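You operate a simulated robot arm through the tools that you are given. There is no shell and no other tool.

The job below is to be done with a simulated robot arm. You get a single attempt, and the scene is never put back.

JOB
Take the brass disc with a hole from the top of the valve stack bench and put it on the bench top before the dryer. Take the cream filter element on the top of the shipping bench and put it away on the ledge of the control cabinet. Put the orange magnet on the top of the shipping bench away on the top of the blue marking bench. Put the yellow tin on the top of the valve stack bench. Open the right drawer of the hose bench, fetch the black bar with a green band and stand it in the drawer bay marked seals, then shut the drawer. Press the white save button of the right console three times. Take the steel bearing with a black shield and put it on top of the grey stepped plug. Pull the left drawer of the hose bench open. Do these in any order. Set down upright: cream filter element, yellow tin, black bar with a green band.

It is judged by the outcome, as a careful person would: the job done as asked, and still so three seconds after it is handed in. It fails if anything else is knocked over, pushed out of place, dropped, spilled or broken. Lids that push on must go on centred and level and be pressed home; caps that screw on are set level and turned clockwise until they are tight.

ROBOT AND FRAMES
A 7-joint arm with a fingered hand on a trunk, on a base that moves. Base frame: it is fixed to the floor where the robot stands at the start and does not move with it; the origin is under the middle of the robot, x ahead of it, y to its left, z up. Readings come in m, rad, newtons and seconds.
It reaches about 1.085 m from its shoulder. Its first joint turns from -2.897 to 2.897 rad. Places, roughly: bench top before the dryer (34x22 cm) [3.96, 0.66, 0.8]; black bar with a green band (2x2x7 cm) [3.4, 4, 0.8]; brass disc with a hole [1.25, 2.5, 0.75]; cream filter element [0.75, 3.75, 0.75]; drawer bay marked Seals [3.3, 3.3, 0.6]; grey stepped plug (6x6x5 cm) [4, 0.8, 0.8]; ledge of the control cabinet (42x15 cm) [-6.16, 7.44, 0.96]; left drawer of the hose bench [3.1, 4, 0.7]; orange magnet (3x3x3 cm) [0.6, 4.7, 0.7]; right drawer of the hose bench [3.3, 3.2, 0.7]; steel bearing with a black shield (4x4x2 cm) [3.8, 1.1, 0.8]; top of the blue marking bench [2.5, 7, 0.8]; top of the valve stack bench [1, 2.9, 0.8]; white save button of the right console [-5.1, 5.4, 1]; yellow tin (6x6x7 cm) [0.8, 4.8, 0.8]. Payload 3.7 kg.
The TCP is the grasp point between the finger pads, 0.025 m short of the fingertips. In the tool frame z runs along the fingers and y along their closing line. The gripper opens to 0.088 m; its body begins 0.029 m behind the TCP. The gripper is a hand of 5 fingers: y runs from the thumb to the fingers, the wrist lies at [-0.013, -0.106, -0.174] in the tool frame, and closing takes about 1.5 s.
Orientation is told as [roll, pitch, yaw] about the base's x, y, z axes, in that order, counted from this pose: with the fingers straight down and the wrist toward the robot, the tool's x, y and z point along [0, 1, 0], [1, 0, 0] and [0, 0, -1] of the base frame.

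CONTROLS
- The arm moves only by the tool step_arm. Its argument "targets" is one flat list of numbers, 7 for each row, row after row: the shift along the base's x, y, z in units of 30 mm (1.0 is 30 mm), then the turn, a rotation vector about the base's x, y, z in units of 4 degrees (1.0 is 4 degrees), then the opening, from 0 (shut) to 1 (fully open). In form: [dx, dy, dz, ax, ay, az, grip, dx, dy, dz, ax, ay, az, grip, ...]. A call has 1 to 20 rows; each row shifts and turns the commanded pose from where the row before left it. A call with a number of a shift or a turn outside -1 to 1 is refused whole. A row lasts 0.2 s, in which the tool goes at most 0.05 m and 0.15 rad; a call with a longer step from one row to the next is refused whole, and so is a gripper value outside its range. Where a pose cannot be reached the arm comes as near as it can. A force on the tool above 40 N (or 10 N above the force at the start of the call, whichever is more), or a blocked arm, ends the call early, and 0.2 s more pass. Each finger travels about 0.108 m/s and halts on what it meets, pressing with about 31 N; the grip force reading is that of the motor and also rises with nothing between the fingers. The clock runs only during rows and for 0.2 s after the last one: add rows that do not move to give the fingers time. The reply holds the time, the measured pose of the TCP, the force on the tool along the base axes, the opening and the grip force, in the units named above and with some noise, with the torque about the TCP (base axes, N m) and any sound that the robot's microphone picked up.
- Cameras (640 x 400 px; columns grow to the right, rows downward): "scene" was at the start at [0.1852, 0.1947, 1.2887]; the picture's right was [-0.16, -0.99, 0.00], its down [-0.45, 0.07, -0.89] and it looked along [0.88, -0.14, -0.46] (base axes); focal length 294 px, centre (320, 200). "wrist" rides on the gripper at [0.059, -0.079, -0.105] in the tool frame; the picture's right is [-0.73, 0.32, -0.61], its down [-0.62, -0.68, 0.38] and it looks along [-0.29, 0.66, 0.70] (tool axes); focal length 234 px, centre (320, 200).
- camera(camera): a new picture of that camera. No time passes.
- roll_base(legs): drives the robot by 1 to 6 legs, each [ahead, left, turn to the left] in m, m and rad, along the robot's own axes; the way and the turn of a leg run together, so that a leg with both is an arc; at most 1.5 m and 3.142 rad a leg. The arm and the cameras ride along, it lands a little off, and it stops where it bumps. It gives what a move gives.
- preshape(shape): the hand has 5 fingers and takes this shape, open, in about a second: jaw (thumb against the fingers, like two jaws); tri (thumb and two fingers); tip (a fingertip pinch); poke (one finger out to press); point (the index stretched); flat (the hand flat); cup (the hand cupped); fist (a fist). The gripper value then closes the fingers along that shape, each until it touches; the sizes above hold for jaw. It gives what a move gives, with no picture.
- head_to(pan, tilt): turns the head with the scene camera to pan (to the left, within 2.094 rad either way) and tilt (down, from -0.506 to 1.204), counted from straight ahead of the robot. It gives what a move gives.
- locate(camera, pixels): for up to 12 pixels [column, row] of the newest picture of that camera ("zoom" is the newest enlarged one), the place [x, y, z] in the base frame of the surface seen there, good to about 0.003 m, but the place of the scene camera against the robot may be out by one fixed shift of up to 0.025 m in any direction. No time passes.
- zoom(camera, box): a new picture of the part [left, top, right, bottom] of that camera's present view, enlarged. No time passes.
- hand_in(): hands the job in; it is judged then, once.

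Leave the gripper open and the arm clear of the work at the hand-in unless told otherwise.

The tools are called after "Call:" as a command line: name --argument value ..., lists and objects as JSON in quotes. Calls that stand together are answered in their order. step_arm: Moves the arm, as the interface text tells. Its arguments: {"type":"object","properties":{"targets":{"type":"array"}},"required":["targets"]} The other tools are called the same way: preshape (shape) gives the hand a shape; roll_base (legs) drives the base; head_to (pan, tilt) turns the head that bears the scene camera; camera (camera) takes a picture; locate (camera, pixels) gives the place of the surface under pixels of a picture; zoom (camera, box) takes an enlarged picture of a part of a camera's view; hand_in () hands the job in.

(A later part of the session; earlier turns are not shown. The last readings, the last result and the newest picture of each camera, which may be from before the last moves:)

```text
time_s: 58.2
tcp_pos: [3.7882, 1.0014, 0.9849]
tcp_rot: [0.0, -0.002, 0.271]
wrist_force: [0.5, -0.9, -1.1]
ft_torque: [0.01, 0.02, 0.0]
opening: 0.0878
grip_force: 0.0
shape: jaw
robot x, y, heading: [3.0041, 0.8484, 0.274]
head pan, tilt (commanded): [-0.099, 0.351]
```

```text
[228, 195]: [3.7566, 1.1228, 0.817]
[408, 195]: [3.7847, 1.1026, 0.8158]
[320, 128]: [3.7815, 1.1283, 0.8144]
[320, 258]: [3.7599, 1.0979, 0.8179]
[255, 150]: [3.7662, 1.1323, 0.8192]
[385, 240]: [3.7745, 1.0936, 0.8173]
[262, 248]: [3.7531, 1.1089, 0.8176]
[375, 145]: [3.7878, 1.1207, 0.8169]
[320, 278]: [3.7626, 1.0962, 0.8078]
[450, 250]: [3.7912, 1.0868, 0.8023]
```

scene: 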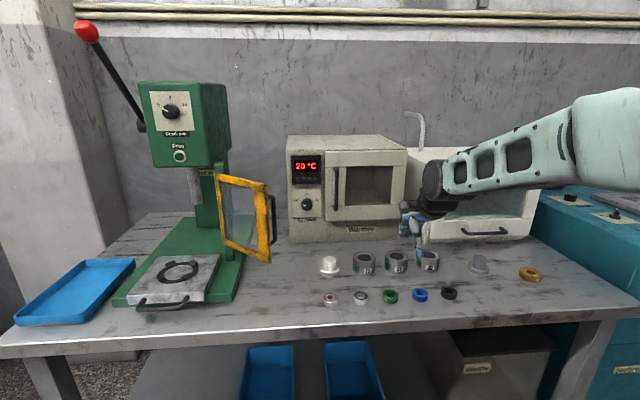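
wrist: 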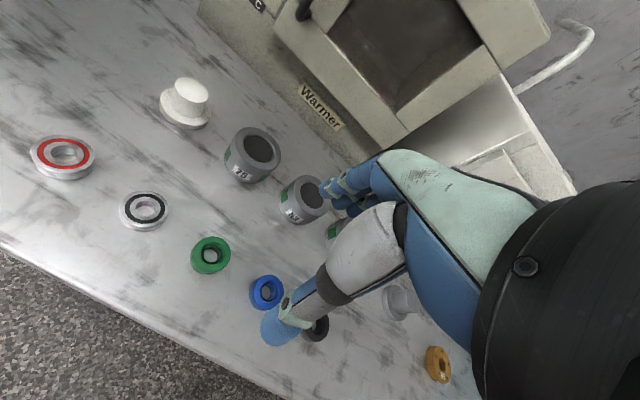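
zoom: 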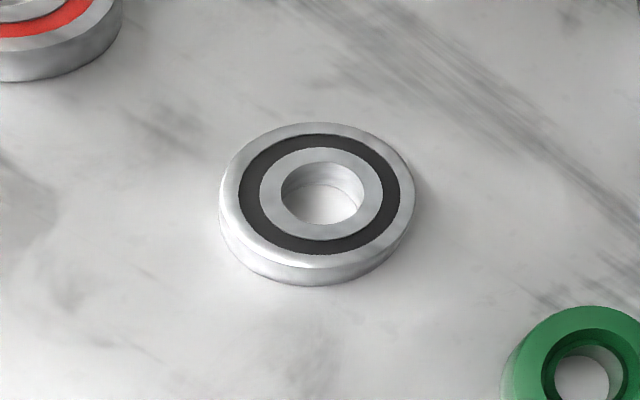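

The bearing's centre is (3.7706, 1.1133), top z 0.817, about 3.8 cm wide. I move over it and go down to z≈0.87 first.

Call:
step_arm --targets '[-0.15, 1, 0, 0, 0, 0, 1, -0.15, 1, 0, 0, 0, 0, 1, -0.15, 1, 0, 0, 0, 0, 1, -0.14, 0.73, 0, 0, 0, 0, 1, 0, 0, -1, 0, 0, 0, 1, 0, 0, -1, 0, 0, 0, 1, 0, 0, -1, 0, 0, 0, 1, 0, 0, -0.8, 0, 0, 0, 1, 0, 0, 0, 0, 0, 0, 1]'

Call:
camera --camera "wrist"

Call:
zoom --camera "scene" --box '[300, 210, 460, 320]'

```text
time_s: 60.2
tcp_pos: [3.772, 1.1132, 0.8703]
tcp_rot: [0.0, 0.001, 0.273]
wrist_force: [-0.1, 0.2, -1.1]
ft_torque: [-0.02, -0.01, -0.02]
opening: 0.0876
grip_force: 0.0
shape: jaw
robot x, y, heading: [3.0025, 0.8509, 0.273]
head pan, tilt (commanded): [-0.099, 0.351]
```

```text
taken
```

wrist: 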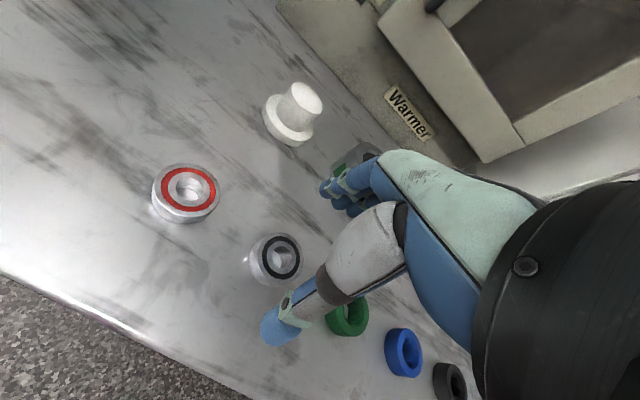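

```text
3.64 times, centred on (380, 265) of scene
```

zoom: 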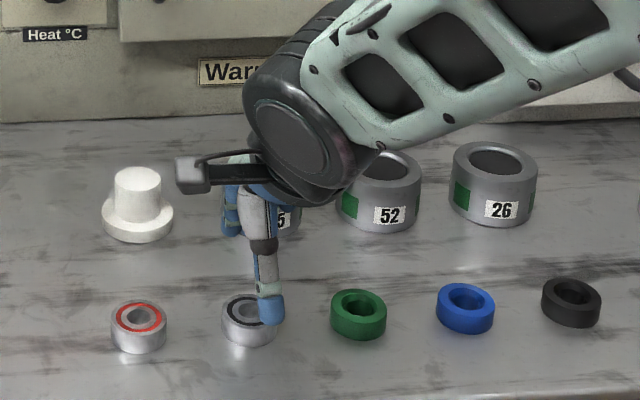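

The bearing is centred under the open hand. To stay clear of the "75" socket behind, I narrow the opening to about 57 mm before going down to z≈0.831.

Call:
step_arm --targets '[0, 0, 0, 0, 0, 0, 0.65, 0, 0, 0, 0, 0, 0, 0.65, 0, 0, 0, 0, 0, 0, 0.65, 0, 0, 0, 0, 0, 0, 0.65]'

Call:
camera --camera "wrist"

Call:
zoom --camera "scene" --box '[320, 240, 420, 310]'

```text
time_s: 61.2
tcp_pos: [3.7724, 1.1139, 0.8691]
tcp_rot: [0.0, -0.001, 0.273]
wrist_force: [0.3, -0.2, 0.3]
ft_torque: [0.01, 0.04, 0.02]
opening: 0.0577
grip_force: 0.1
shape: jaw
robot x, y, heading: [3.0011, 0.8502, 0.27]
head pan, tilt (commanded): [-0.099, 0.351]
```

```text
taken
```

wrist: 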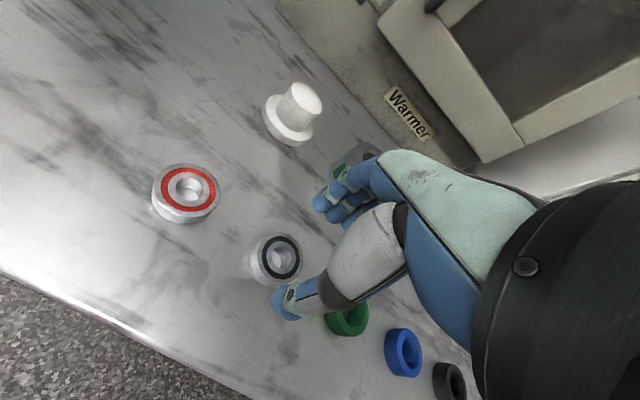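

```text
5.71 times, centred on (370, 275) of scene
```

zoom: 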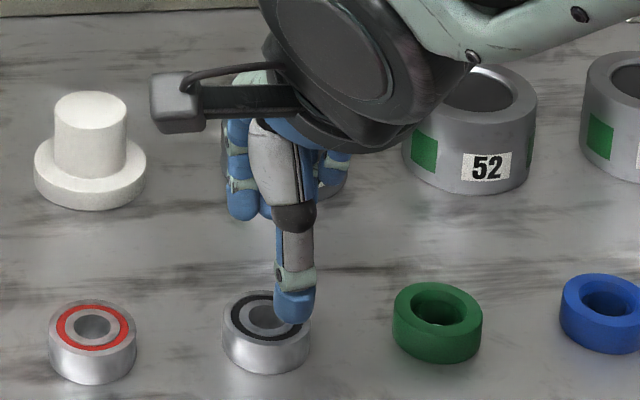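

The narrowed hand is centred over the bearing. I go down 38 mm and close.

Call:
step_arm --targets '[0, 0, -0.6, 0, 0, 0, 0.65, 0, 0, -0.5, 0, 0, 0, 0.65, 0, 0, -0.15, 0, 0, 0, 0.65, 0, 0, 0, 0, 0, 0, 0.65]'

Call:
zoom --camera "scene" --box '[320, 240, 420, 310]'

Call:
camera --camera "wrist"

```text
time_s: 62.2
tcp_pos: [3.7721, 1.1122, 0.8332]
tcp_rot: [0.0, 0.002, 0.276]
wrist_force: [0.4, -1.4, -0.3]
ft_torque: [0.02, 0.01, 0.01]
opening: 0.0574
grip_force: 0.0
shape: jaw
robot x, y, heading: [2.9995, 0.8504, 0.278]
head pan, tilt (commanded): [-0.099, 0.351]
```

```text
5.71 times, centred on (370, 275) of scene
```

zoom: 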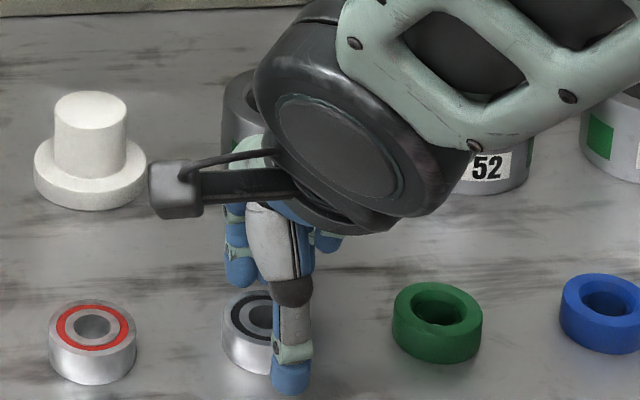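

```text
taken
```

wrist: 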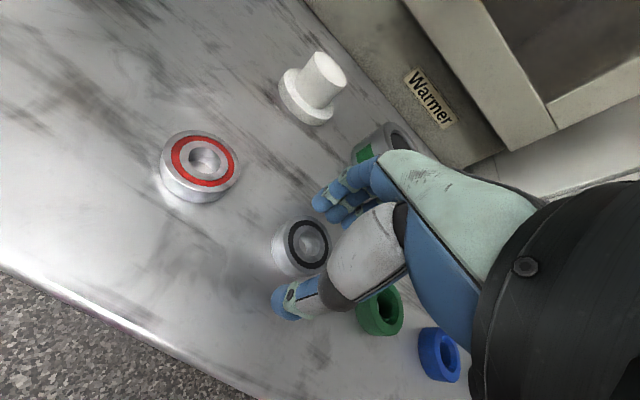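

Thumb before and fingers behind the bearing, neighbours clear. I close the hand.

Call:
step_arm --targets '[0, 0, 0, 0, 0, 0, 0.3, 0, 0, 0, 0, 0, 0, 0, 0, 0, 0, 0, 0, 0, 0, 0, 0, 0, 0, 0, 0, 0, 0, 0, 0, 0, 0, 0, 0, 0, 0, 0, 0, 0, 0, 0]'

Call:
zoom --camera "scene" --box '[320, 240, 420, 310]'

Call:
camera --camera "wrist"

```text
time_s: 63.6
tcp_pos: [3.7722, 1.1128, 0.8321]
tcp_rot: [0.001, 0.001, 0.274]
wrist_force: [0.0, -0.2, -0.3]
ft_torque: [0.0, 0.0, -0.03]
opening: 0.0324
grip_force: 31.0
shape: jaw
robot x, y, heading: [3.0023, 0.8507, 0.273]
head pan, tilt (commanded): [-0.099, 0.351]
```

```text
5.71 times, centred on (370, 275) of scene
```

zoom: 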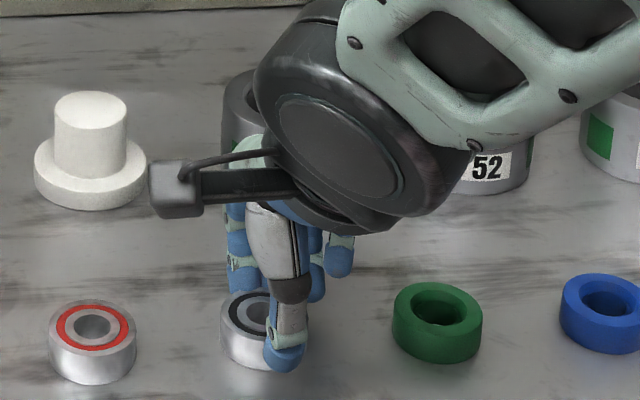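

```text
taken
```

wrist: 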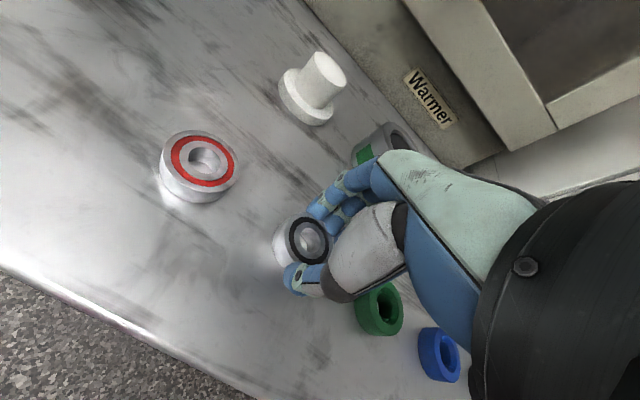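

Grip at 32 mm with 31 N, the bearing looks held. I lift to about z 0.97 and check.

Call:
step_arm --targets '[0, 0, 0.4, 0, 0, 0, 0, 0, 0, 0.8, 0, 0, 0, 0, 0, 0, 1, 0, 0, 0, 0, 0, 0, 1, 0, 0, 0, 0, 0, 0, 1, 0, 0, 0, 0, 0, 0, 0.5, 0, 0, 0, 0, 0, 0, 0, 0, 0, 0, 0]'

Call:
camera --camera "wrist"

Call:
zoom --camera "scene" --box '[300, 190, 500, 320]'

```text
time_s: 65.2
tcp_pos: [3.7726, 1.1116, 0.9735]
tcp_rot: [-0.002, 0.0, 0.273]
wrist_force: [0.1, -0.1, -0.5]
ft_torque: [-0.02, -0.01, 0.02]
opening: 0.0324
grip_force: 31.3
shape: jaw
robot x, y, heading: [3.0031, 0.8501, 0.269]
head pan, tilt (commanded): [-0.099, 0.351]
```

```text
taken
```

wrist: 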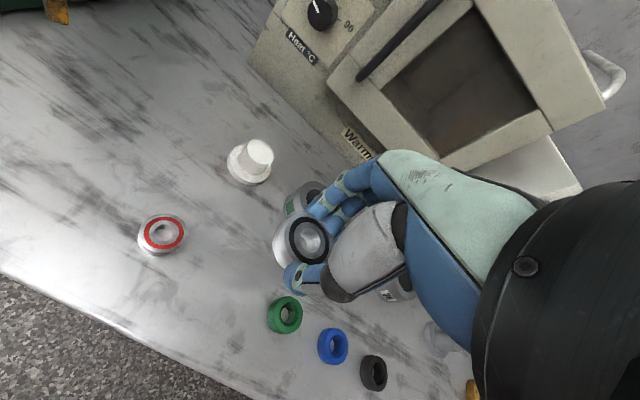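

```text
3.08 times, centred on (400, 255) of scene
```

zoom: 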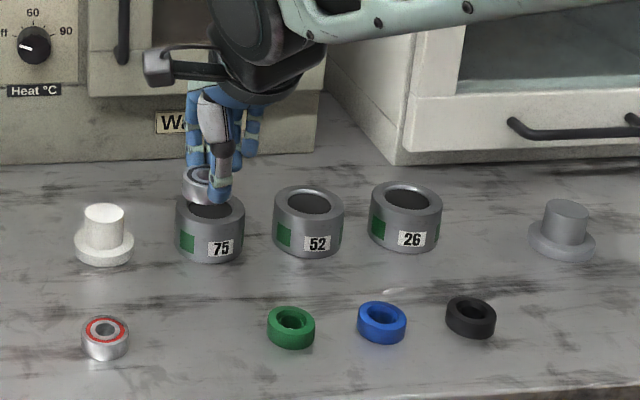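

The bearing is lifted. I measure where it sits in the hand relative to the TCP.

Call:
zoom --camera "wrist" --box '[256, 190, 352, 290]'

Call:
locate --camera "wrist" --pixels '[[289, 243], [293, 230], [308, 218], [294, 258], [278, 250], [300, 245], [318, 245], [308, 240], [322, 222]]'

```text
4.00 times, centred on (304, 240) of wrist
```

zoom: 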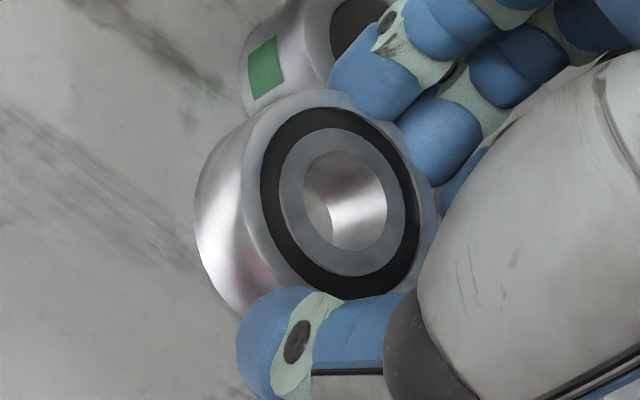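

```text
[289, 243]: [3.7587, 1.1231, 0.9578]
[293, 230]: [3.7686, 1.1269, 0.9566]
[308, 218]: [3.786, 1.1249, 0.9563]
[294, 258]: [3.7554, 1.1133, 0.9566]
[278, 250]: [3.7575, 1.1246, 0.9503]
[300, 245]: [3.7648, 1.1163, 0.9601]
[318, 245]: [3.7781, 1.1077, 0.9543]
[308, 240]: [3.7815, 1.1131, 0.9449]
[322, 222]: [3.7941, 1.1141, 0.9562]
```

Call:
locate --camera "zoom" --pixels '[[266, 190], [416, 205], [330, 113], [350, 293], [275, 135], [402, 262], [292, 260], [385, 140], [250, 170], [318, 94]]'

```text
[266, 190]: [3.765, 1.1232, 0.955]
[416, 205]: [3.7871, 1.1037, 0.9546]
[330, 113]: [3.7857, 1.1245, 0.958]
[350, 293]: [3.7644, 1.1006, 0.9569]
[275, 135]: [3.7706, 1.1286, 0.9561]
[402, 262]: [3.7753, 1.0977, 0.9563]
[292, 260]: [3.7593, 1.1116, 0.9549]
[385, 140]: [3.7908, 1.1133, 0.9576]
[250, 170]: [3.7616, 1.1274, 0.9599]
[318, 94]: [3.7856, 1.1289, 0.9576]
```

The bearing is level in the hand and its centre lies about (+2.6, +0.7) mm from the TCP. I carry it over the plug: TCP target (3.973, 0.7626).

Call:
step_arm --targets '[0.515, -0.896, 0, 0, 0, 0, 0, 0.515, -0.896, 0, 0, 0, 0, 0, 0.515, -0.896, 0, 0, 0, 0, 0, 0.515, -0.896, 0, 0, 0, 0, 0, 0.515, -0.896, 0, 0, 0, 0, 0, 0.515, -0.896, 0, 0, 0, 0, 0, 0.515, -0.896, 0, 0, 0, 0, 0, 0.515, -0.896, 0, 0, 0, 0, 0, 0.515, -0.896, 0, 0, 0, 0, 0, 0.515, -0.896, 0, 0, 0, 0, 0, 0.515, -0.896, 0, 0, 0, 0, 0, 0.515, -0.896, 0, 0, 0, 0, 0, 0.51, -0.9, 0, 0, 0, 0, 0, 0, 0, 0, 0, 0, 0, 0]'

Call:
camera --camera "wrist"

Call:
zoom --camera "scene" --box '[400, 180, 560, 300]'

```text
time_s: 68.2
tcp_pos: [3.9758, 0.7618, 0.9745]
tcp_rot: [-0.001, 0.001, 0.274]
wrist_force: [-0.3, 0.0, -0.6]
ft_torque: [0.03, -0.02, 0.01]
opening: 0.0325
grip_force: 31.2
shape: jaw
robot x, y, heading: [3.002, 0.8472, 0.271]
head pan, tilt (commanded): [-0.099, 0.351]
```

```text
taken
```

wrist: 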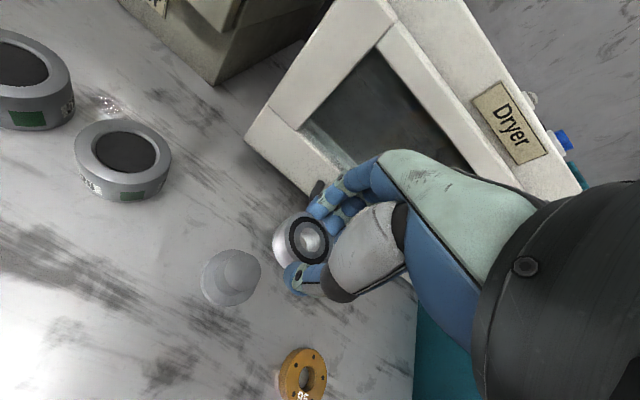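

```text
3.33 times, centred on (480, 240) of scene
```

zoom: 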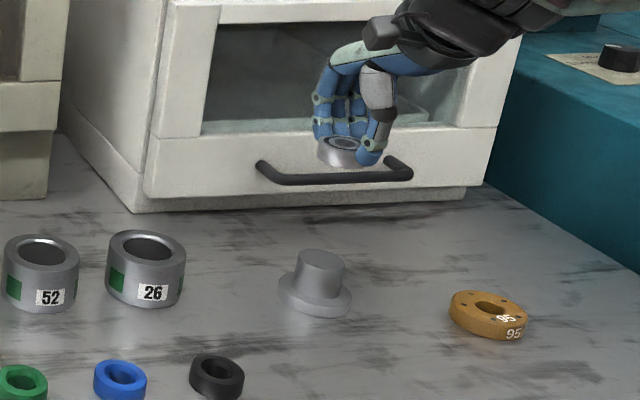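

The bearing hovers over the plug. I measure both again with the wrist camera to check the alignment before lowering.

Call:
zoom --camera "wrist" --box '[192, 200, 352, 310]'

```text
3.64 times, centred on (272, 255) of wrist
```

zoom: 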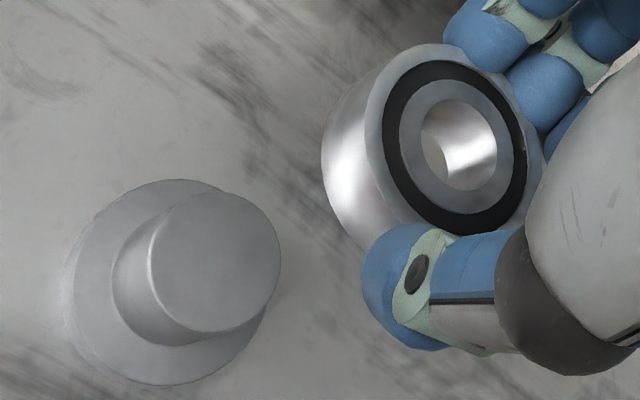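

Call:
locate --camera "zoom" --pixels '[[156, 255], [276, 262], [225, 200], [205, 326], [175, 215], [255, 310], [389, 142], [520, 155], [450, 66], [465, 230], [400, 95], [510, 205]]'

```text
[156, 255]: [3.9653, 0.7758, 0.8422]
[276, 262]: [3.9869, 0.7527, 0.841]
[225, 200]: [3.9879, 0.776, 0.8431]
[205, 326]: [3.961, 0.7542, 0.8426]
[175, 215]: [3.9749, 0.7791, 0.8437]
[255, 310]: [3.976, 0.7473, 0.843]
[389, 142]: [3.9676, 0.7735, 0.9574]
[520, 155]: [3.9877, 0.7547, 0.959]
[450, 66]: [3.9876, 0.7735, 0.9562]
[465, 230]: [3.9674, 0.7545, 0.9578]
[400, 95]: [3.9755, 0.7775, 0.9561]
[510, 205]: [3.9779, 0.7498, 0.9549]
```

Plug centre (3.9754, 0.7642), bearing centre (3.9773, 0.7639): a 2 mm correction in x. I lower to just above the plug.

Call:
step_arm --targets '[-0.06, 0, 0, 0, 0, 0, 0, 0, 0, -1, 0, 0, 0, 0, 0, 0, -1, 0, 0, 0, 0, 0, 0, -0.7, 0, 0, 0, 0, 0, 0, -0.3, 0, 0, 0, 0, 0, 0, -0.1, 0, 0, 0, 0, 0, 0, 0, 0, 0, 0, 0]'

Call:
camera --camera "wrist"

Call:
zoom --camera "scene" --box '[440, 210, 540, 300]'

```text
time_s: 69.8
tcp_pos: [3.972, 0.7632, 0.8806]
tcp_rot: [-0.001, -0.001, 0.274]
wrist_force: [-0.1, 0.0, -0.3]
ft_torque: [0.01, 0.02, 0.02]
opening: 0.0324
grip_force: 31.3
shape: jaw
robot x, y, heading: [3.0039, 0.848, 0.275]
head pan, tilt (commanded): [-0.099, 0.351]
```

```text
taken
```

wrist: 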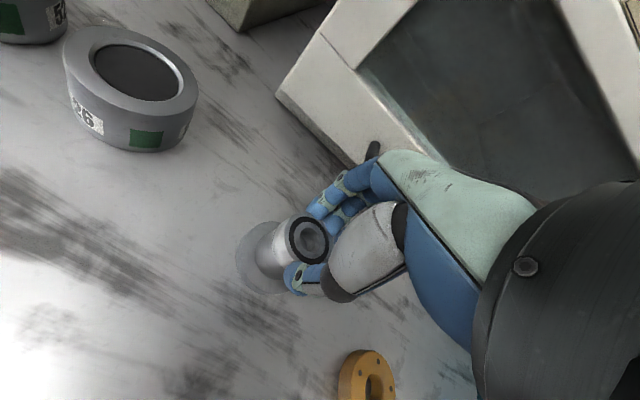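

```text
4.44 times, centred on (490, 255) of scene
```

zoom: 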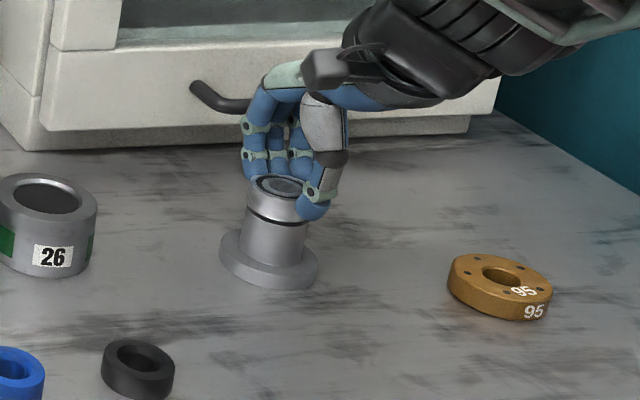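

The bearing lines up over the boss with a small gap. I lower 3 mm, then 1 mm steps until contact.

Call:
step_arm --targets '[0, 0, -0.08, 0, 0, 0, 0, 0, 0, -0.04, 0, 0, 0, 0, 0, 0, 0, 0, 0, 0, 0]'

```text
time_s: 70.6
tcp_pos: [3.9702, 0.7641, 0.877]
tcp_rot: [-0.002, 0.0, 0.273]
wrist_force: [-0.1, 0.5, -0.8]
ft_torque: [0.02, 0.01, 0.0]
opening: 0.0326
grip_force: 30.6
shape: jaw
robot x, y, heading: [3.0019, 0.8465, 0.279]
head pan, tilt (commanded): [-0.099, 0.351]
```

No contact yet at 0.877. Another two 1 mm steps.

Call:
step_arm --targets '[0, 0, -0.04, 0, 0, 0, 0, 0, 0, 0, 0, 0, 0, 0]'

```text
time_s: 71.2
tcp_pos: [3.9705, 0.7624, 0.8752]
tcp_rot: [-0.001, -0.001, 0.273]
wrist_force: [-0.1, -0.7, -0.6]
ft_torque: [-0.01, -0.04, -0.01]
opening: 0.0322
grip_force: 30.9
shape: jaw
robot x, y, heading: [3.0021, 0.8486, 0.274]
head pan, tilt (commanded): [-0.099, 0.351]
```

Still no contact at 0.8752. I check the alignment once more in the enlarged wrist view.

Call:
zoom --camera "wrist" --box '[224, 190, 352, 310]'

Call:
zoom --camera "scene" --box '[460, 230, 530, 290]'

```text
3.33 times, centred on (288, 250) of wrist
```

zoom: 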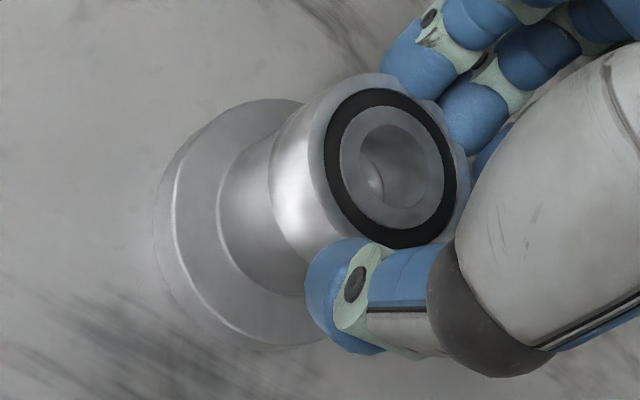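

```text
6.67 times, centred on (495, 260) of scene
```

zoom: 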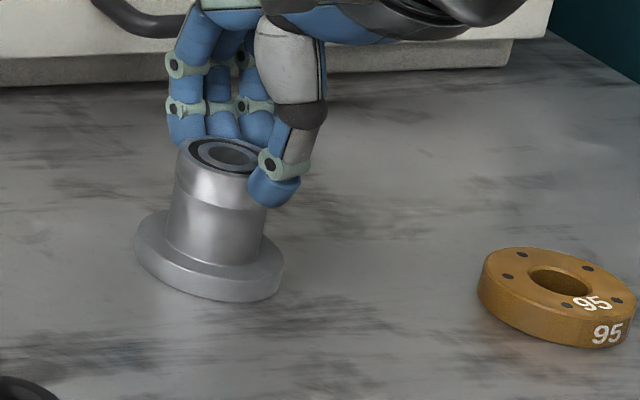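

Call:
zoom --camera "wrist" --box '[224, 190, 352, 310]'

Call:
locate --camera "zoom" --pixels '[[328, 155], [452, 178], [372, 92], [408, 242], [335, 115], [445, 220], [175, 220], [290, 335], [160, 215], [270, 103], [215, 315], [190, 150]]'

```text
3.33 times, centred on (288, 250) of wrist
```

zoom: 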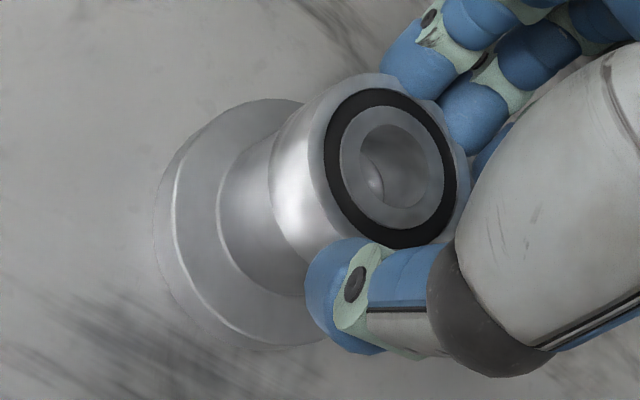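

```text
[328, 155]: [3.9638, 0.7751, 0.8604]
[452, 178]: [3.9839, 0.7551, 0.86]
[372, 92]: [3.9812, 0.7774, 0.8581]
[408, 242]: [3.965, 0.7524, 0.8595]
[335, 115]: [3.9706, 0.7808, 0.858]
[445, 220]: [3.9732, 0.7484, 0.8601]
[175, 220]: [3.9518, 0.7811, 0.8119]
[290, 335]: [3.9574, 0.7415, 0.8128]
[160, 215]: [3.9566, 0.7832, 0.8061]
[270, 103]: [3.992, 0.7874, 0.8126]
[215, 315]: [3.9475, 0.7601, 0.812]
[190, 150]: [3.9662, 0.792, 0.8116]
```

The bearing centre reads (3.973, 0.765) against plug (3.9755, 0.764). I raise 1 mm, correct by +2.5 mm x and -1 mm y, and lower till contact.

Call:
step_arm --targets '[0, 0, 0.05, 0, 0, 0, 0, 0.08, -0.03, 0, 0, 0, 0, 0, 0, 0, -0.06, 0, 0, 0, 0, 0, 0, -0.04, 0, 0, 0, 0, 0, 0, 0, 0, 0, 0, 0]'

```text
time_s: 72.4
tcp_pos: [3.9741, 0.7627, 0.8748]
tcp_rot: [0.0, -0.001, 0.274]
wrist_force: [-0.6, -0.9, 3.5]
ft_torque: [0.01, -0.04, -0.01]
opening: 0.0323
grip_force: 30.8
shape: jaw
robot x, y, heading: [3.0048, 0.8488, 0.273]
head pan, tilt (commanded): [-0.099, 0.351]
```

Contact at +3.5 N. I check the alignment once again before letting go.

Call:
zoom --camera "wrist" --box '[224, 190, 352, 310]'

Call:
locate --camera "zoom" --pixels '[[328, 155], [452, 178], [372, 92], [408, 242], [335, 115], [445, 220], [175, 220], [290, 335], [270, 103], [215, 315]]'

```text
3.33 times, centred on (288, 250) of wrist
```

zoom: 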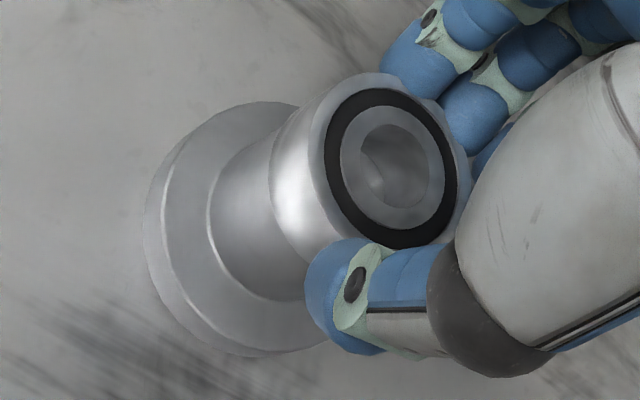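

```text
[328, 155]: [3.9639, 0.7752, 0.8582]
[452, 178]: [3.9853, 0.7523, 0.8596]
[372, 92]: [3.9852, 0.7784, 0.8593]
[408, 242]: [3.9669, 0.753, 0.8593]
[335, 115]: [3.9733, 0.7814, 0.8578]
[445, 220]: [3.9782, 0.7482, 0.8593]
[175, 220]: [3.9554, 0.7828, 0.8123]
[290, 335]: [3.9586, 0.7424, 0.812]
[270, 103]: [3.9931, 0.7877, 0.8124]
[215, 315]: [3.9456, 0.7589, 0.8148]
```

Aligned within 1 mm. I open the hand gently, then rise straight up.

Call:
step_arm --targets '[0, 0, 0, 0, 0, 0, 0.45, 0, 0, 0, 0, 0, 0, 0.6, 0, 0, 0, 0, 0, 0, 0.75, 0, 0, 0, 0, 0, 0, 0.75, 0, 0, 0, 0, 0, 0, 0.75]'

Call:
zoom --camera "scene" --box '[460, 230, 530, 290]'

Call:
camera --camera "wrist"

```text
time_s: 73.6
tcp_pos: [3.9758, 0.7624, 0.8748]
tcp_rot: [0.001, 0.001, 0.275]
wrist_force: [-0.1, 0.2, 0.9]
ft_torque: [0.0, 0.03, 0.01]
opening: 0.0657
grip_force: 0.0
shape: jaw
robot x, y, heading: [3.0032, 0.8493, 0.277]
head pan, tilt (commanded): [-0.099, 0.351]
```

```text
6.67 times, centred on (495, 260) of scene
```

zoom: 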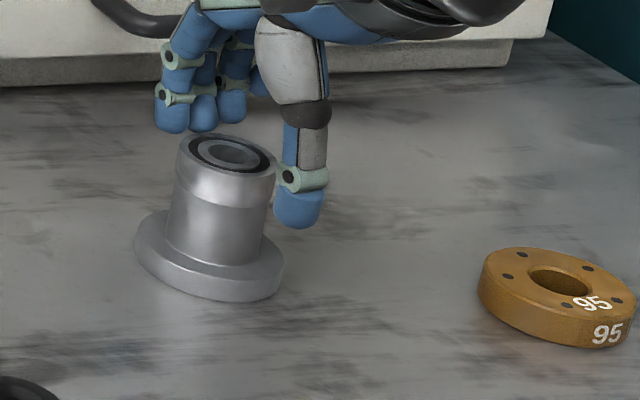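

```text
taken
```

wrist: 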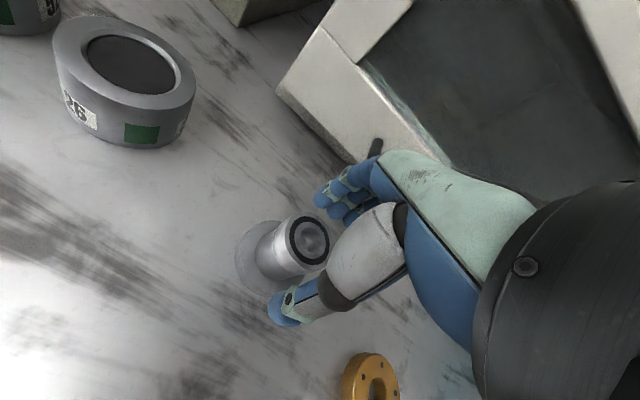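

The bearing sits on the plug and the fingers are free. I lift straight up to z≈1.02.

Call:
step_arm --targets '[0, 0, 0.4, 0, 0, 0, 0.75, 0, 0, 0.8, 0, 0, 0, 0.75, 0, 0, 1, 0, 0, 0, 0.75, 0, 0, 1, 0, 0, 0, 1, 0, 0, 1, 0, 0, 0, 1, 0, 0, 0.7, 0, 0, 0, 1, 0, 0, 0, 0, 0, 0, 1]'

Call:
zoom --camera "scene" --box '[400, 180, 560, 300]'

```text
time_s: 75.2
tcp_pos: [3.9746, 0.7633, 1.0216]
tcp_rot: [0.0, -0.001, 0.271]
wrist_force: [0.5, -0.5, -0.1]
ft_torque: [-0.01, 0.02, -0.04]
opening: 0.0874
grip_force: 0.1
shape: jaw
robot x, y, heading: [3.0018, 0.8496, 0.273]
head pan, tilt (commanded): [-0.099, 0.351]
```

```text
3.33 times, centred on (480, 240) of scene
```

zoom: 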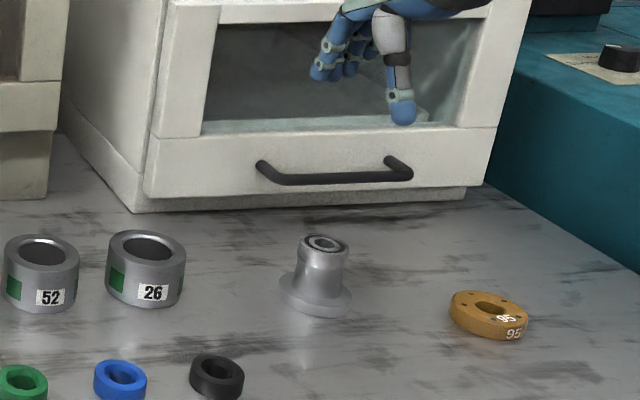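

Disc and bearing are done. I draw the arm back to its travel place, back off from the bench, and drive left to before the hose bench, about (2.35, 3.3).

Call:
step_arm --targets '[-0.81, 0.675, 0, 0, 0, 0, 1, -0.81, 0.675, 0, 0, 0, 0, 1, -0.81, 0.675, 0, 0, 0, 0, 1, -0.81, 0.675, 0, 0, 0, 0, 1, -0.81, 0.675, 0, 0, 0, 0, 1, -0.81, 0.675, 0, 0, 0, 0, 1, -0.81, 0.675, 0, 0, 0, 0, 1, -0.81, 0.675, 0, 0, 0, 0, 1]'

Call:
roll_base --legs '[[-0.4, 0.0, -0.08], [0.11, 1.28, 0.0], [0.11, 1.28, 0.0]]'

Call:
head_to --pan 0.0 --tilt 0.45

Call:
camera --camera "scene"

Call:
camera --camera "wrist"

```text
time_s: 77.0
tcp_pos: [3.779, 0.9223, 1.0192]
tcp_rot: [0.0, -0.001, 0.273]
wrist_force: [-0.3, 0.0, 0.5]
ft_torque: [0.04, 0.0, 0.01]
opening: 0.0876
grip_force: 0.1
shape: jaw
robot x, y, heading: [3.0039, 0.8508, 0.274]
head pan, tilt (commanded): [-0.099, 0.351]
```

```text
time_s: 91.8
tcp_pos: [3.1197, 3.3339, 1.0198]
tcp_rot: [0.0, -0.001, 0.172]
wrist_force: [-0.6, -0.3, 0.4]
ft_torque: [0.02, 0.01, 0.0]
opening: 0.0878
grip_force: 0.0
shape: jaw
robot x, y, heading: [2.3391, 3.3382, 0.171]
head pan, tilt (commanded): [-0.099, 0.351]
```

```text
time_s: 92.5
tcp_pos: [3.1202, 3.3334, 1.02]
tcp_rot: [-0.001, 0.0, 0.173]
wrist_force: [1.0, 0.3, -0.2]
ft_torque: [-0.01, -0.01, -0.02]
opening: 0.0878
grip_force: 0.0
shape: jaw
robot x, y, heading: [2.3379, 3.3381, 0.173]
head pan, tilt (commanded): [0.0, 0.45]
```

```text
taken
```

scene: 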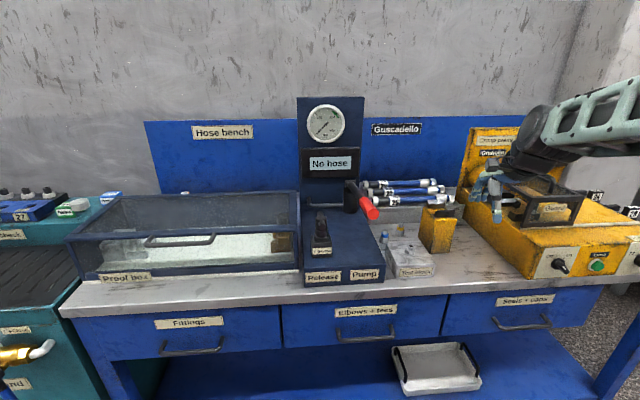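

```text
taken
```

wrist: 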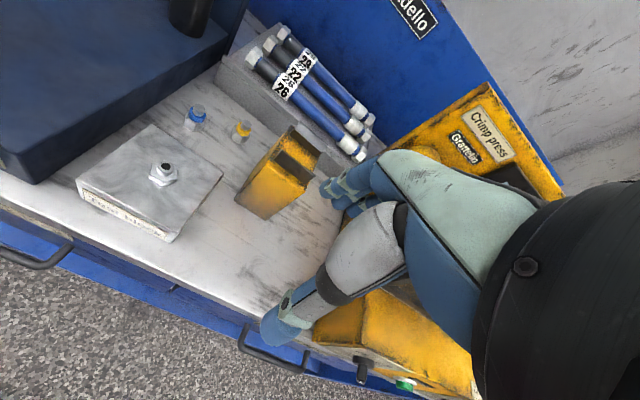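

I see the hose bench: proof box at left, pump with gauge, yellow crimp press at right, drawers Fittings / Elbows+tees / Seals+caps. I enlarge the proof box area to look for the black bar with a green band.

Call:
zoom --camera "scene" --box '[60, 160, 320, 300]'

Call:
zoom --camera "scene" --box '[300, 160, 640, 360]'

```text
2.46 times, centred on (190, 230) of scene
```

zoom: 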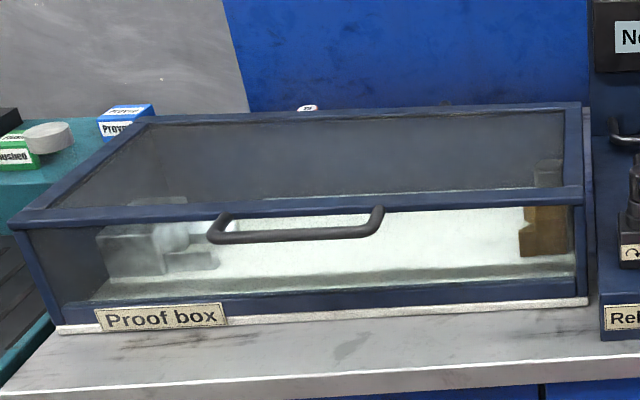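

```text
1.88 times, centred on (470, 260) of scene
```

zoom: 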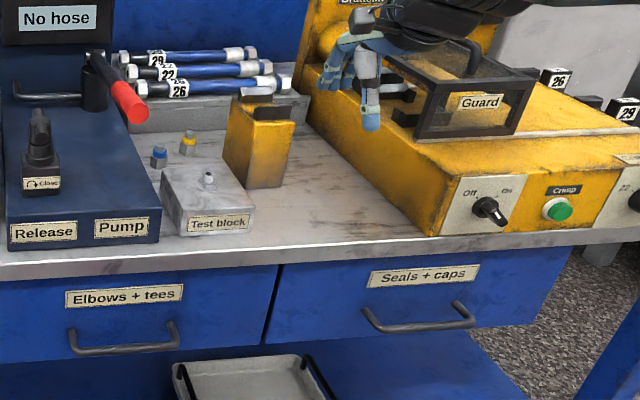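

The bar isn't visible yet; something peeks over the proof box's back edge at zoom (307, 107) and (445, 103). I take measurements of the bench and enlarge that strip.

Call:
zoom --camera "scene" --box '[150, 175, 310, 275]'

Call:
locate --camera "scene" --pixels '[[80, 290], [300, 273], [297, 195], [68, 240], [185, 193], [240, 196], [62, 312], [610, 283], [195, 350], [520, 325], [350, 270], [430, 265]]'

```text
4.00 times, centred on (230, 225) of scene
```

zoom: 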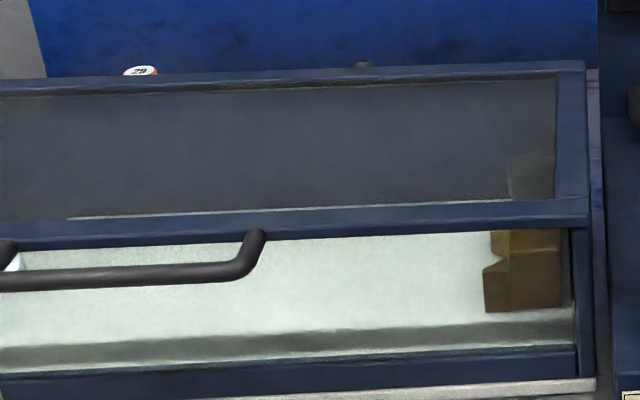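

```text
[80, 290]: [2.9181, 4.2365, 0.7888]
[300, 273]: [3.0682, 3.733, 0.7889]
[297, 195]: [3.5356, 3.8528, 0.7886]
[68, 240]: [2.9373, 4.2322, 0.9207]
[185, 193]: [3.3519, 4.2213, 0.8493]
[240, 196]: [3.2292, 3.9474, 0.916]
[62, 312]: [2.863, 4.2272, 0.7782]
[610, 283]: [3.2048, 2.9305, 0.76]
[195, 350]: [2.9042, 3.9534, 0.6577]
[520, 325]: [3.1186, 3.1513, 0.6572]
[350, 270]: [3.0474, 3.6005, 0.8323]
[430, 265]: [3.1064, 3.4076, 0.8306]
```

Behind the proof box, at zoom (363, 64), a dark object just peeks out. I locate it, the red lever and the gauge, so I can plan a safe path for the hand.

Call:
locate --camera "scene" --pixels '[[241, 191], [186, 192], [370, 212], [352, 190], [335, 100], [320, 225], [437, 215], [405, 190], [500, 210], [470, 240], [515, 255], [580, 190]]'

```text
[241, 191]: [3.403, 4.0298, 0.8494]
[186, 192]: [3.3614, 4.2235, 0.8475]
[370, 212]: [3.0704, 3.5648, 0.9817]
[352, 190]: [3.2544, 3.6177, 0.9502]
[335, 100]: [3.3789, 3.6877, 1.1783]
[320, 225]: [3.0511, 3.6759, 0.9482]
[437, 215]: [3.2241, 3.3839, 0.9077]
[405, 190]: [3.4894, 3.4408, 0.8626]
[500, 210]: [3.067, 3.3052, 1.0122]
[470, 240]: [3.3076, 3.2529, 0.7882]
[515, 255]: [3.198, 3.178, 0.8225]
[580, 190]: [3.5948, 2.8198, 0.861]
```

The dark object behind the proof box is at about (3.41, 4.03) with its top near 0.86, likely the black bar. Now I look closely at the right drawer's handle.

Call:
zoom --camera "scene" --box '[440, 270, 600, 370]'

Call:
zoom --camera "wrist" --box '[200, 290, 400, 400]'

```text
4.00 times, centred on (520, 320) of scene
```

zoom: 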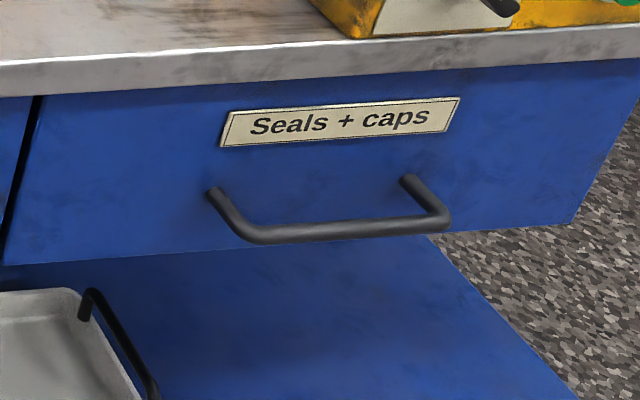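

```text
3.20 times, centred on (300, 345) of wrist
```

zoom: 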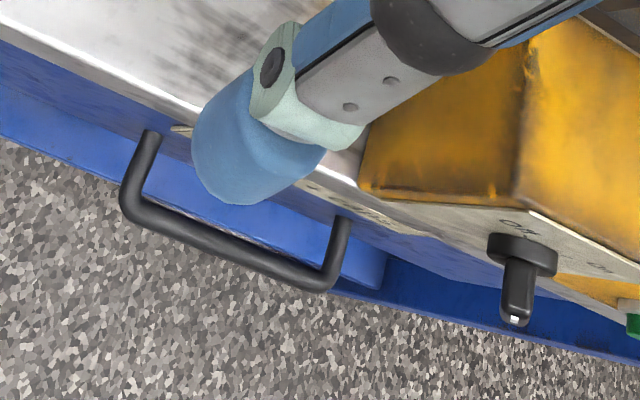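

The handle is a U bar standing out from the drawer front past the bench edge. I measure the bar and the gap with both cameras.

Call:
locate --camera "zoom" --pixels '[[130, 205], [170, 222], [230, 247], [290, 272], [325, 280], [152, 140], [340, 225], [185, 118], [250, 215], [90, 65], [380, 210], [400, 260]]'

Call:
zoom --camera "scene" --box '[440, 270, 600, 370]'

Call:
locate --camera "zoom" --pixels '[[260, 235], [330, 232], [420, 225], [212, 195], [410, 180], [330, 190], [100, 180], [540, 150], [330, 60], [30, 270], [230, 245]]'

```text
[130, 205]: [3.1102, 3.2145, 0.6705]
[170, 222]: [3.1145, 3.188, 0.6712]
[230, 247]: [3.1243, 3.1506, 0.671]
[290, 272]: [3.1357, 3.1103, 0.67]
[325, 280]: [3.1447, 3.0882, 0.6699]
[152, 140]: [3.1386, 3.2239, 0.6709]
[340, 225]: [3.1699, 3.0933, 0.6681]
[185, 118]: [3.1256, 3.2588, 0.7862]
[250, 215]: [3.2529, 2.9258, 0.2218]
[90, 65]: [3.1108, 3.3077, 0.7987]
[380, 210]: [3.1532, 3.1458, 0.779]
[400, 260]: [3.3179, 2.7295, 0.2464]
```

```text
4.00 times, centred on (520, 320) of scene
```

zoom: 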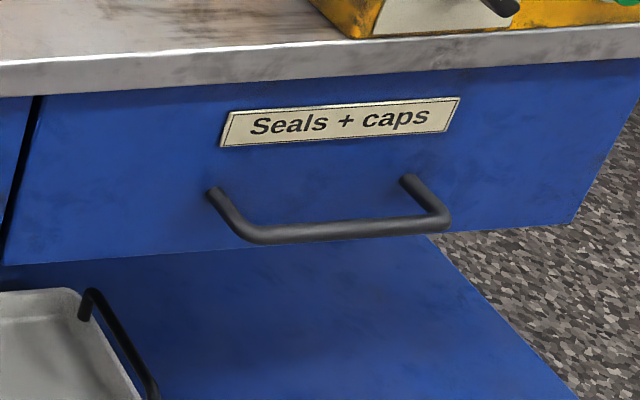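

```text
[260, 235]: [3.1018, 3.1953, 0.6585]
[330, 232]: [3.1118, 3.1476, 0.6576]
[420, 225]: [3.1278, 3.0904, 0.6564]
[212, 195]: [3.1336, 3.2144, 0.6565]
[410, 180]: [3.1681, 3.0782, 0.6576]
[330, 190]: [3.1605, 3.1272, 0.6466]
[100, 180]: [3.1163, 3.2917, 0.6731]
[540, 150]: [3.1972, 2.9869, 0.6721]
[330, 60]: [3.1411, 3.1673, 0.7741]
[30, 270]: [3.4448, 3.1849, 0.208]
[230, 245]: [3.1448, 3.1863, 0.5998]
```

The handle bar's middle is at (3.127, 3.151), top z 0.671, standing about 4 cm off the drawer front; the bench runs at heading about 0.26. I back off 0.35 m, turn to that heading and shift right to line up with the handle.

Call:
roll_base --legs '[[-0.35, 0.0, 0.0], [0.0, -0.25, 0.087]]'

Call:
head_to --pan -0.1 --tilt 0.55

Call:
camera --camera "scene"

```text
time_s: 96.2
tcp_pos: [2.8278, 3.0991, 1.0201]
tcp_rot: [0.001, -0.001, 0.263]
wrist_force: [-0.8, 0.3, -0.3]
ft_torque: [0.0, 0.02, 0.01]
opening: 0.0878
grip_force: 0.1
shape: jaw
robot x, y, heading: [2.0491, 3.0311, 0.263]
head pan, tilt (commanded): [0.0, 0.45]
```

```text
time_s: 96.8
tcp_pos: [2.8284, 3.0993, 1.0188]
tcp_rot: [0.001, -0.001, 0.261]
wrist_force: [0.6, 0.1, -0.8]
ft_torque: [-0.03, 0.0, 0.0]
opening: 0.0879
grip_force: 0.1
shape: jaw
robot x, y, heading: [2.0523, 3.0366, 0.265]
head pan, tilt (commanded): [-0.099, 0.55]
```

```text
taken
```

scene: 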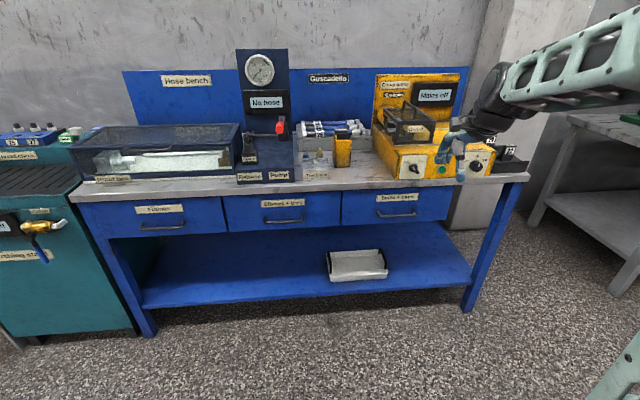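

There is free space before the drawers. I now pitch the hand from fingers-down toward fingers-forward about the robot's side axis, 44 degrees first, lowering a little.

Call:
step_arm --targets '[0, 0, -0.4, 0.26, -0.966, 0, 1, 0, 0, -0.4, 0.26, -0.966, 0, 1, 0, 0, -0.4, 0.26, -0.966, 0, 1, 0, 0, -0.4, 0.26, -0.966, 0, 1, 0, 0, -0.4, 0.26, -0.966, 0, 1, 0, 0, -0.4, 0.26, -0.966, 0, 1, 0, 0, -0.4, 0.26, -0.966, 0, 1, 0, 0, -0.4, 0.26, -0.966, 0, 1, 0, 0, -0.4, 0.26, -0.966, 0, 1, 0, 0, -0.4, 0.26, -0.966, 0, 1, 0, 0, -0.4, 0.26, -0.966, 0, 1, 0, 0, 0, 0, 0, 0, 1]'

Call:
camera --camera "scene"

Call:
camera --camera "wrist"

```text
time_s: 99.4
tcp_pos: [2.8236, 3.1115, 0.9219]
tcp_rot: [0.024, -0.596, 0.302]
wrist_force: [-0.1, -0.3, -0.8]
ft_torque: [-0.01, -0.02, 0.01]
opening: 0.0878
grip_force: 0.1
shape: jaw
out of reach, approached as far as the arm can: row 5, 6, 7, 8
robot x, y, heading: [2.0527, 3.0338, 0.263]
head pan, tilt (commanded): [-0.099, 0.55]
```

```text
taken
```

scene: 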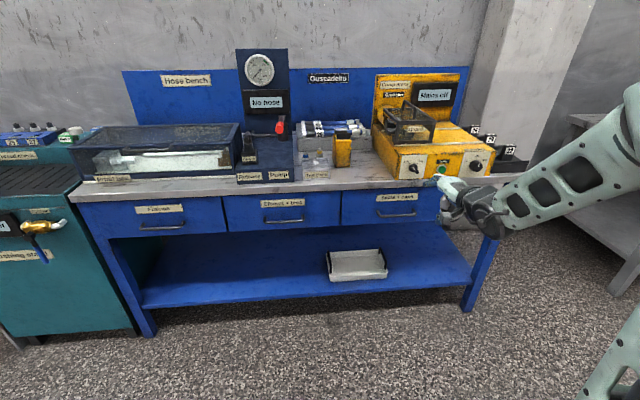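

```text
taken
```

wrist: 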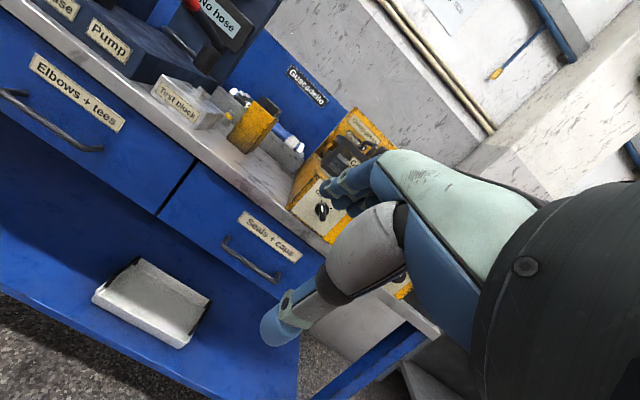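

The arm lagged (pitch -0.60 instead of -0.77; rows 5-8 were at its limit). I wait one row to see where it settles.

Call:
step_arm --targets '[0, 0, 0, 0, 0, 0, 1, 0, 0, 0, 0, 0, 0, 1, 0, 0, 0, 0, 0, 0, 1]'

```text
time_s: 100.2
tcp_pos: [2.8238, 3.1121, 0.9212]
tcp_rot: [0.024, -0.594, 0.303]
wrist_force: [-0.5, 0.4, -0.5]
ft_torque: [0.01, -0.03, 0.02]
opening: 0.0877
grip_force: 0.0
shape: jaw
robot x, y, heading: [2.0526, 3.0349, 0.263]
head pan, tilt (commanded): [-0.099, 0.55]
```

It settled at 34 degrees of pitch, which is enough: with that tilt the fingertips can hook behind the bar without meeting the bench edge. I trim yaw and roll, narrow the fingers to about 30 mm, and lower to z≈0.74 in free space.

Call:
step_arm --targets '[0, 0, -1, -0.34, 0, -0.57, 0.4, 0, 0, -1, 0, 0, 0, 0.35, 0, 0, -1, 0, 0, 0, 0.35, 0, 0, -1, 0, 0, 0, 0.35, 0, 0, -1, 0, 0, 0, 0.35, 0, 0, -1, 0, 0, 0, 0.35, 0, 0, 0, 0, 0, 0, 0.35, 0, 0, 0, 0, 0, 0, 0.35]'

Call:
camera --camera "scene"

Call:
camera --camera "wrist"

```text
time_s: 102.0
tcp_pos: [2.8298, 3.1134, 0.7403]
tcp_rot: [-0.003, -0.589, 0.278]
wrist_force: [0.1, 0.2, 0.3]
ft_torque: [0.02, 0.0, 0.02]
opening: 0.0313
grip_force: 0.2
shape: jaw
out of reach, approached as far as the arm can: row 5
robot x, y, heading: [2.0482, 3.0327, 0.261]
head pan, tilt (commanded): [-0.099, 0.55]
```

```text
taken
```

scene: 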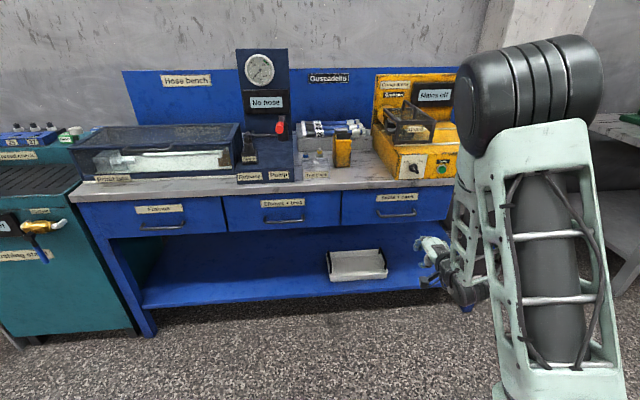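

```text
taken
```

wrist: 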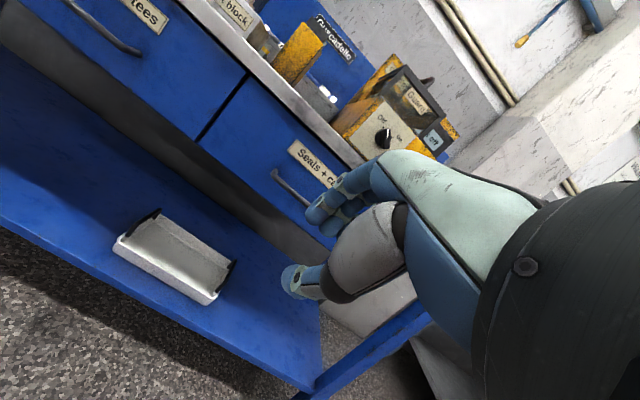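

The elbow swung up high in front; the hand is fine at z 0.74. I check where the elbow is, as it must not hit the crimp press when I go forward.

Call:
locate --camera "scene" --pixels '[[480, 100], [510, 60], [570, 80], [470, 140], [520, 160], [440, 250], [430, 270], [470, 290], [440, 160], [410, 130]]'

```text
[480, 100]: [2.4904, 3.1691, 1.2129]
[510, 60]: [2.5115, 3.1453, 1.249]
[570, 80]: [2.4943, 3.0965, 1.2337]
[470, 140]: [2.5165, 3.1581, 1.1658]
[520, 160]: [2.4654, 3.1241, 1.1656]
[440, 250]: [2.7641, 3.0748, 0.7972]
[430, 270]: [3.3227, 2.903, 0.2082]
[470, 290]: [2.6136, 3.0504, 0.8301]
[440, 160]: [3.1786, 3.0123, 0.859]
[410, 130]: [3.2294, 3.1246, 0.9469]
```

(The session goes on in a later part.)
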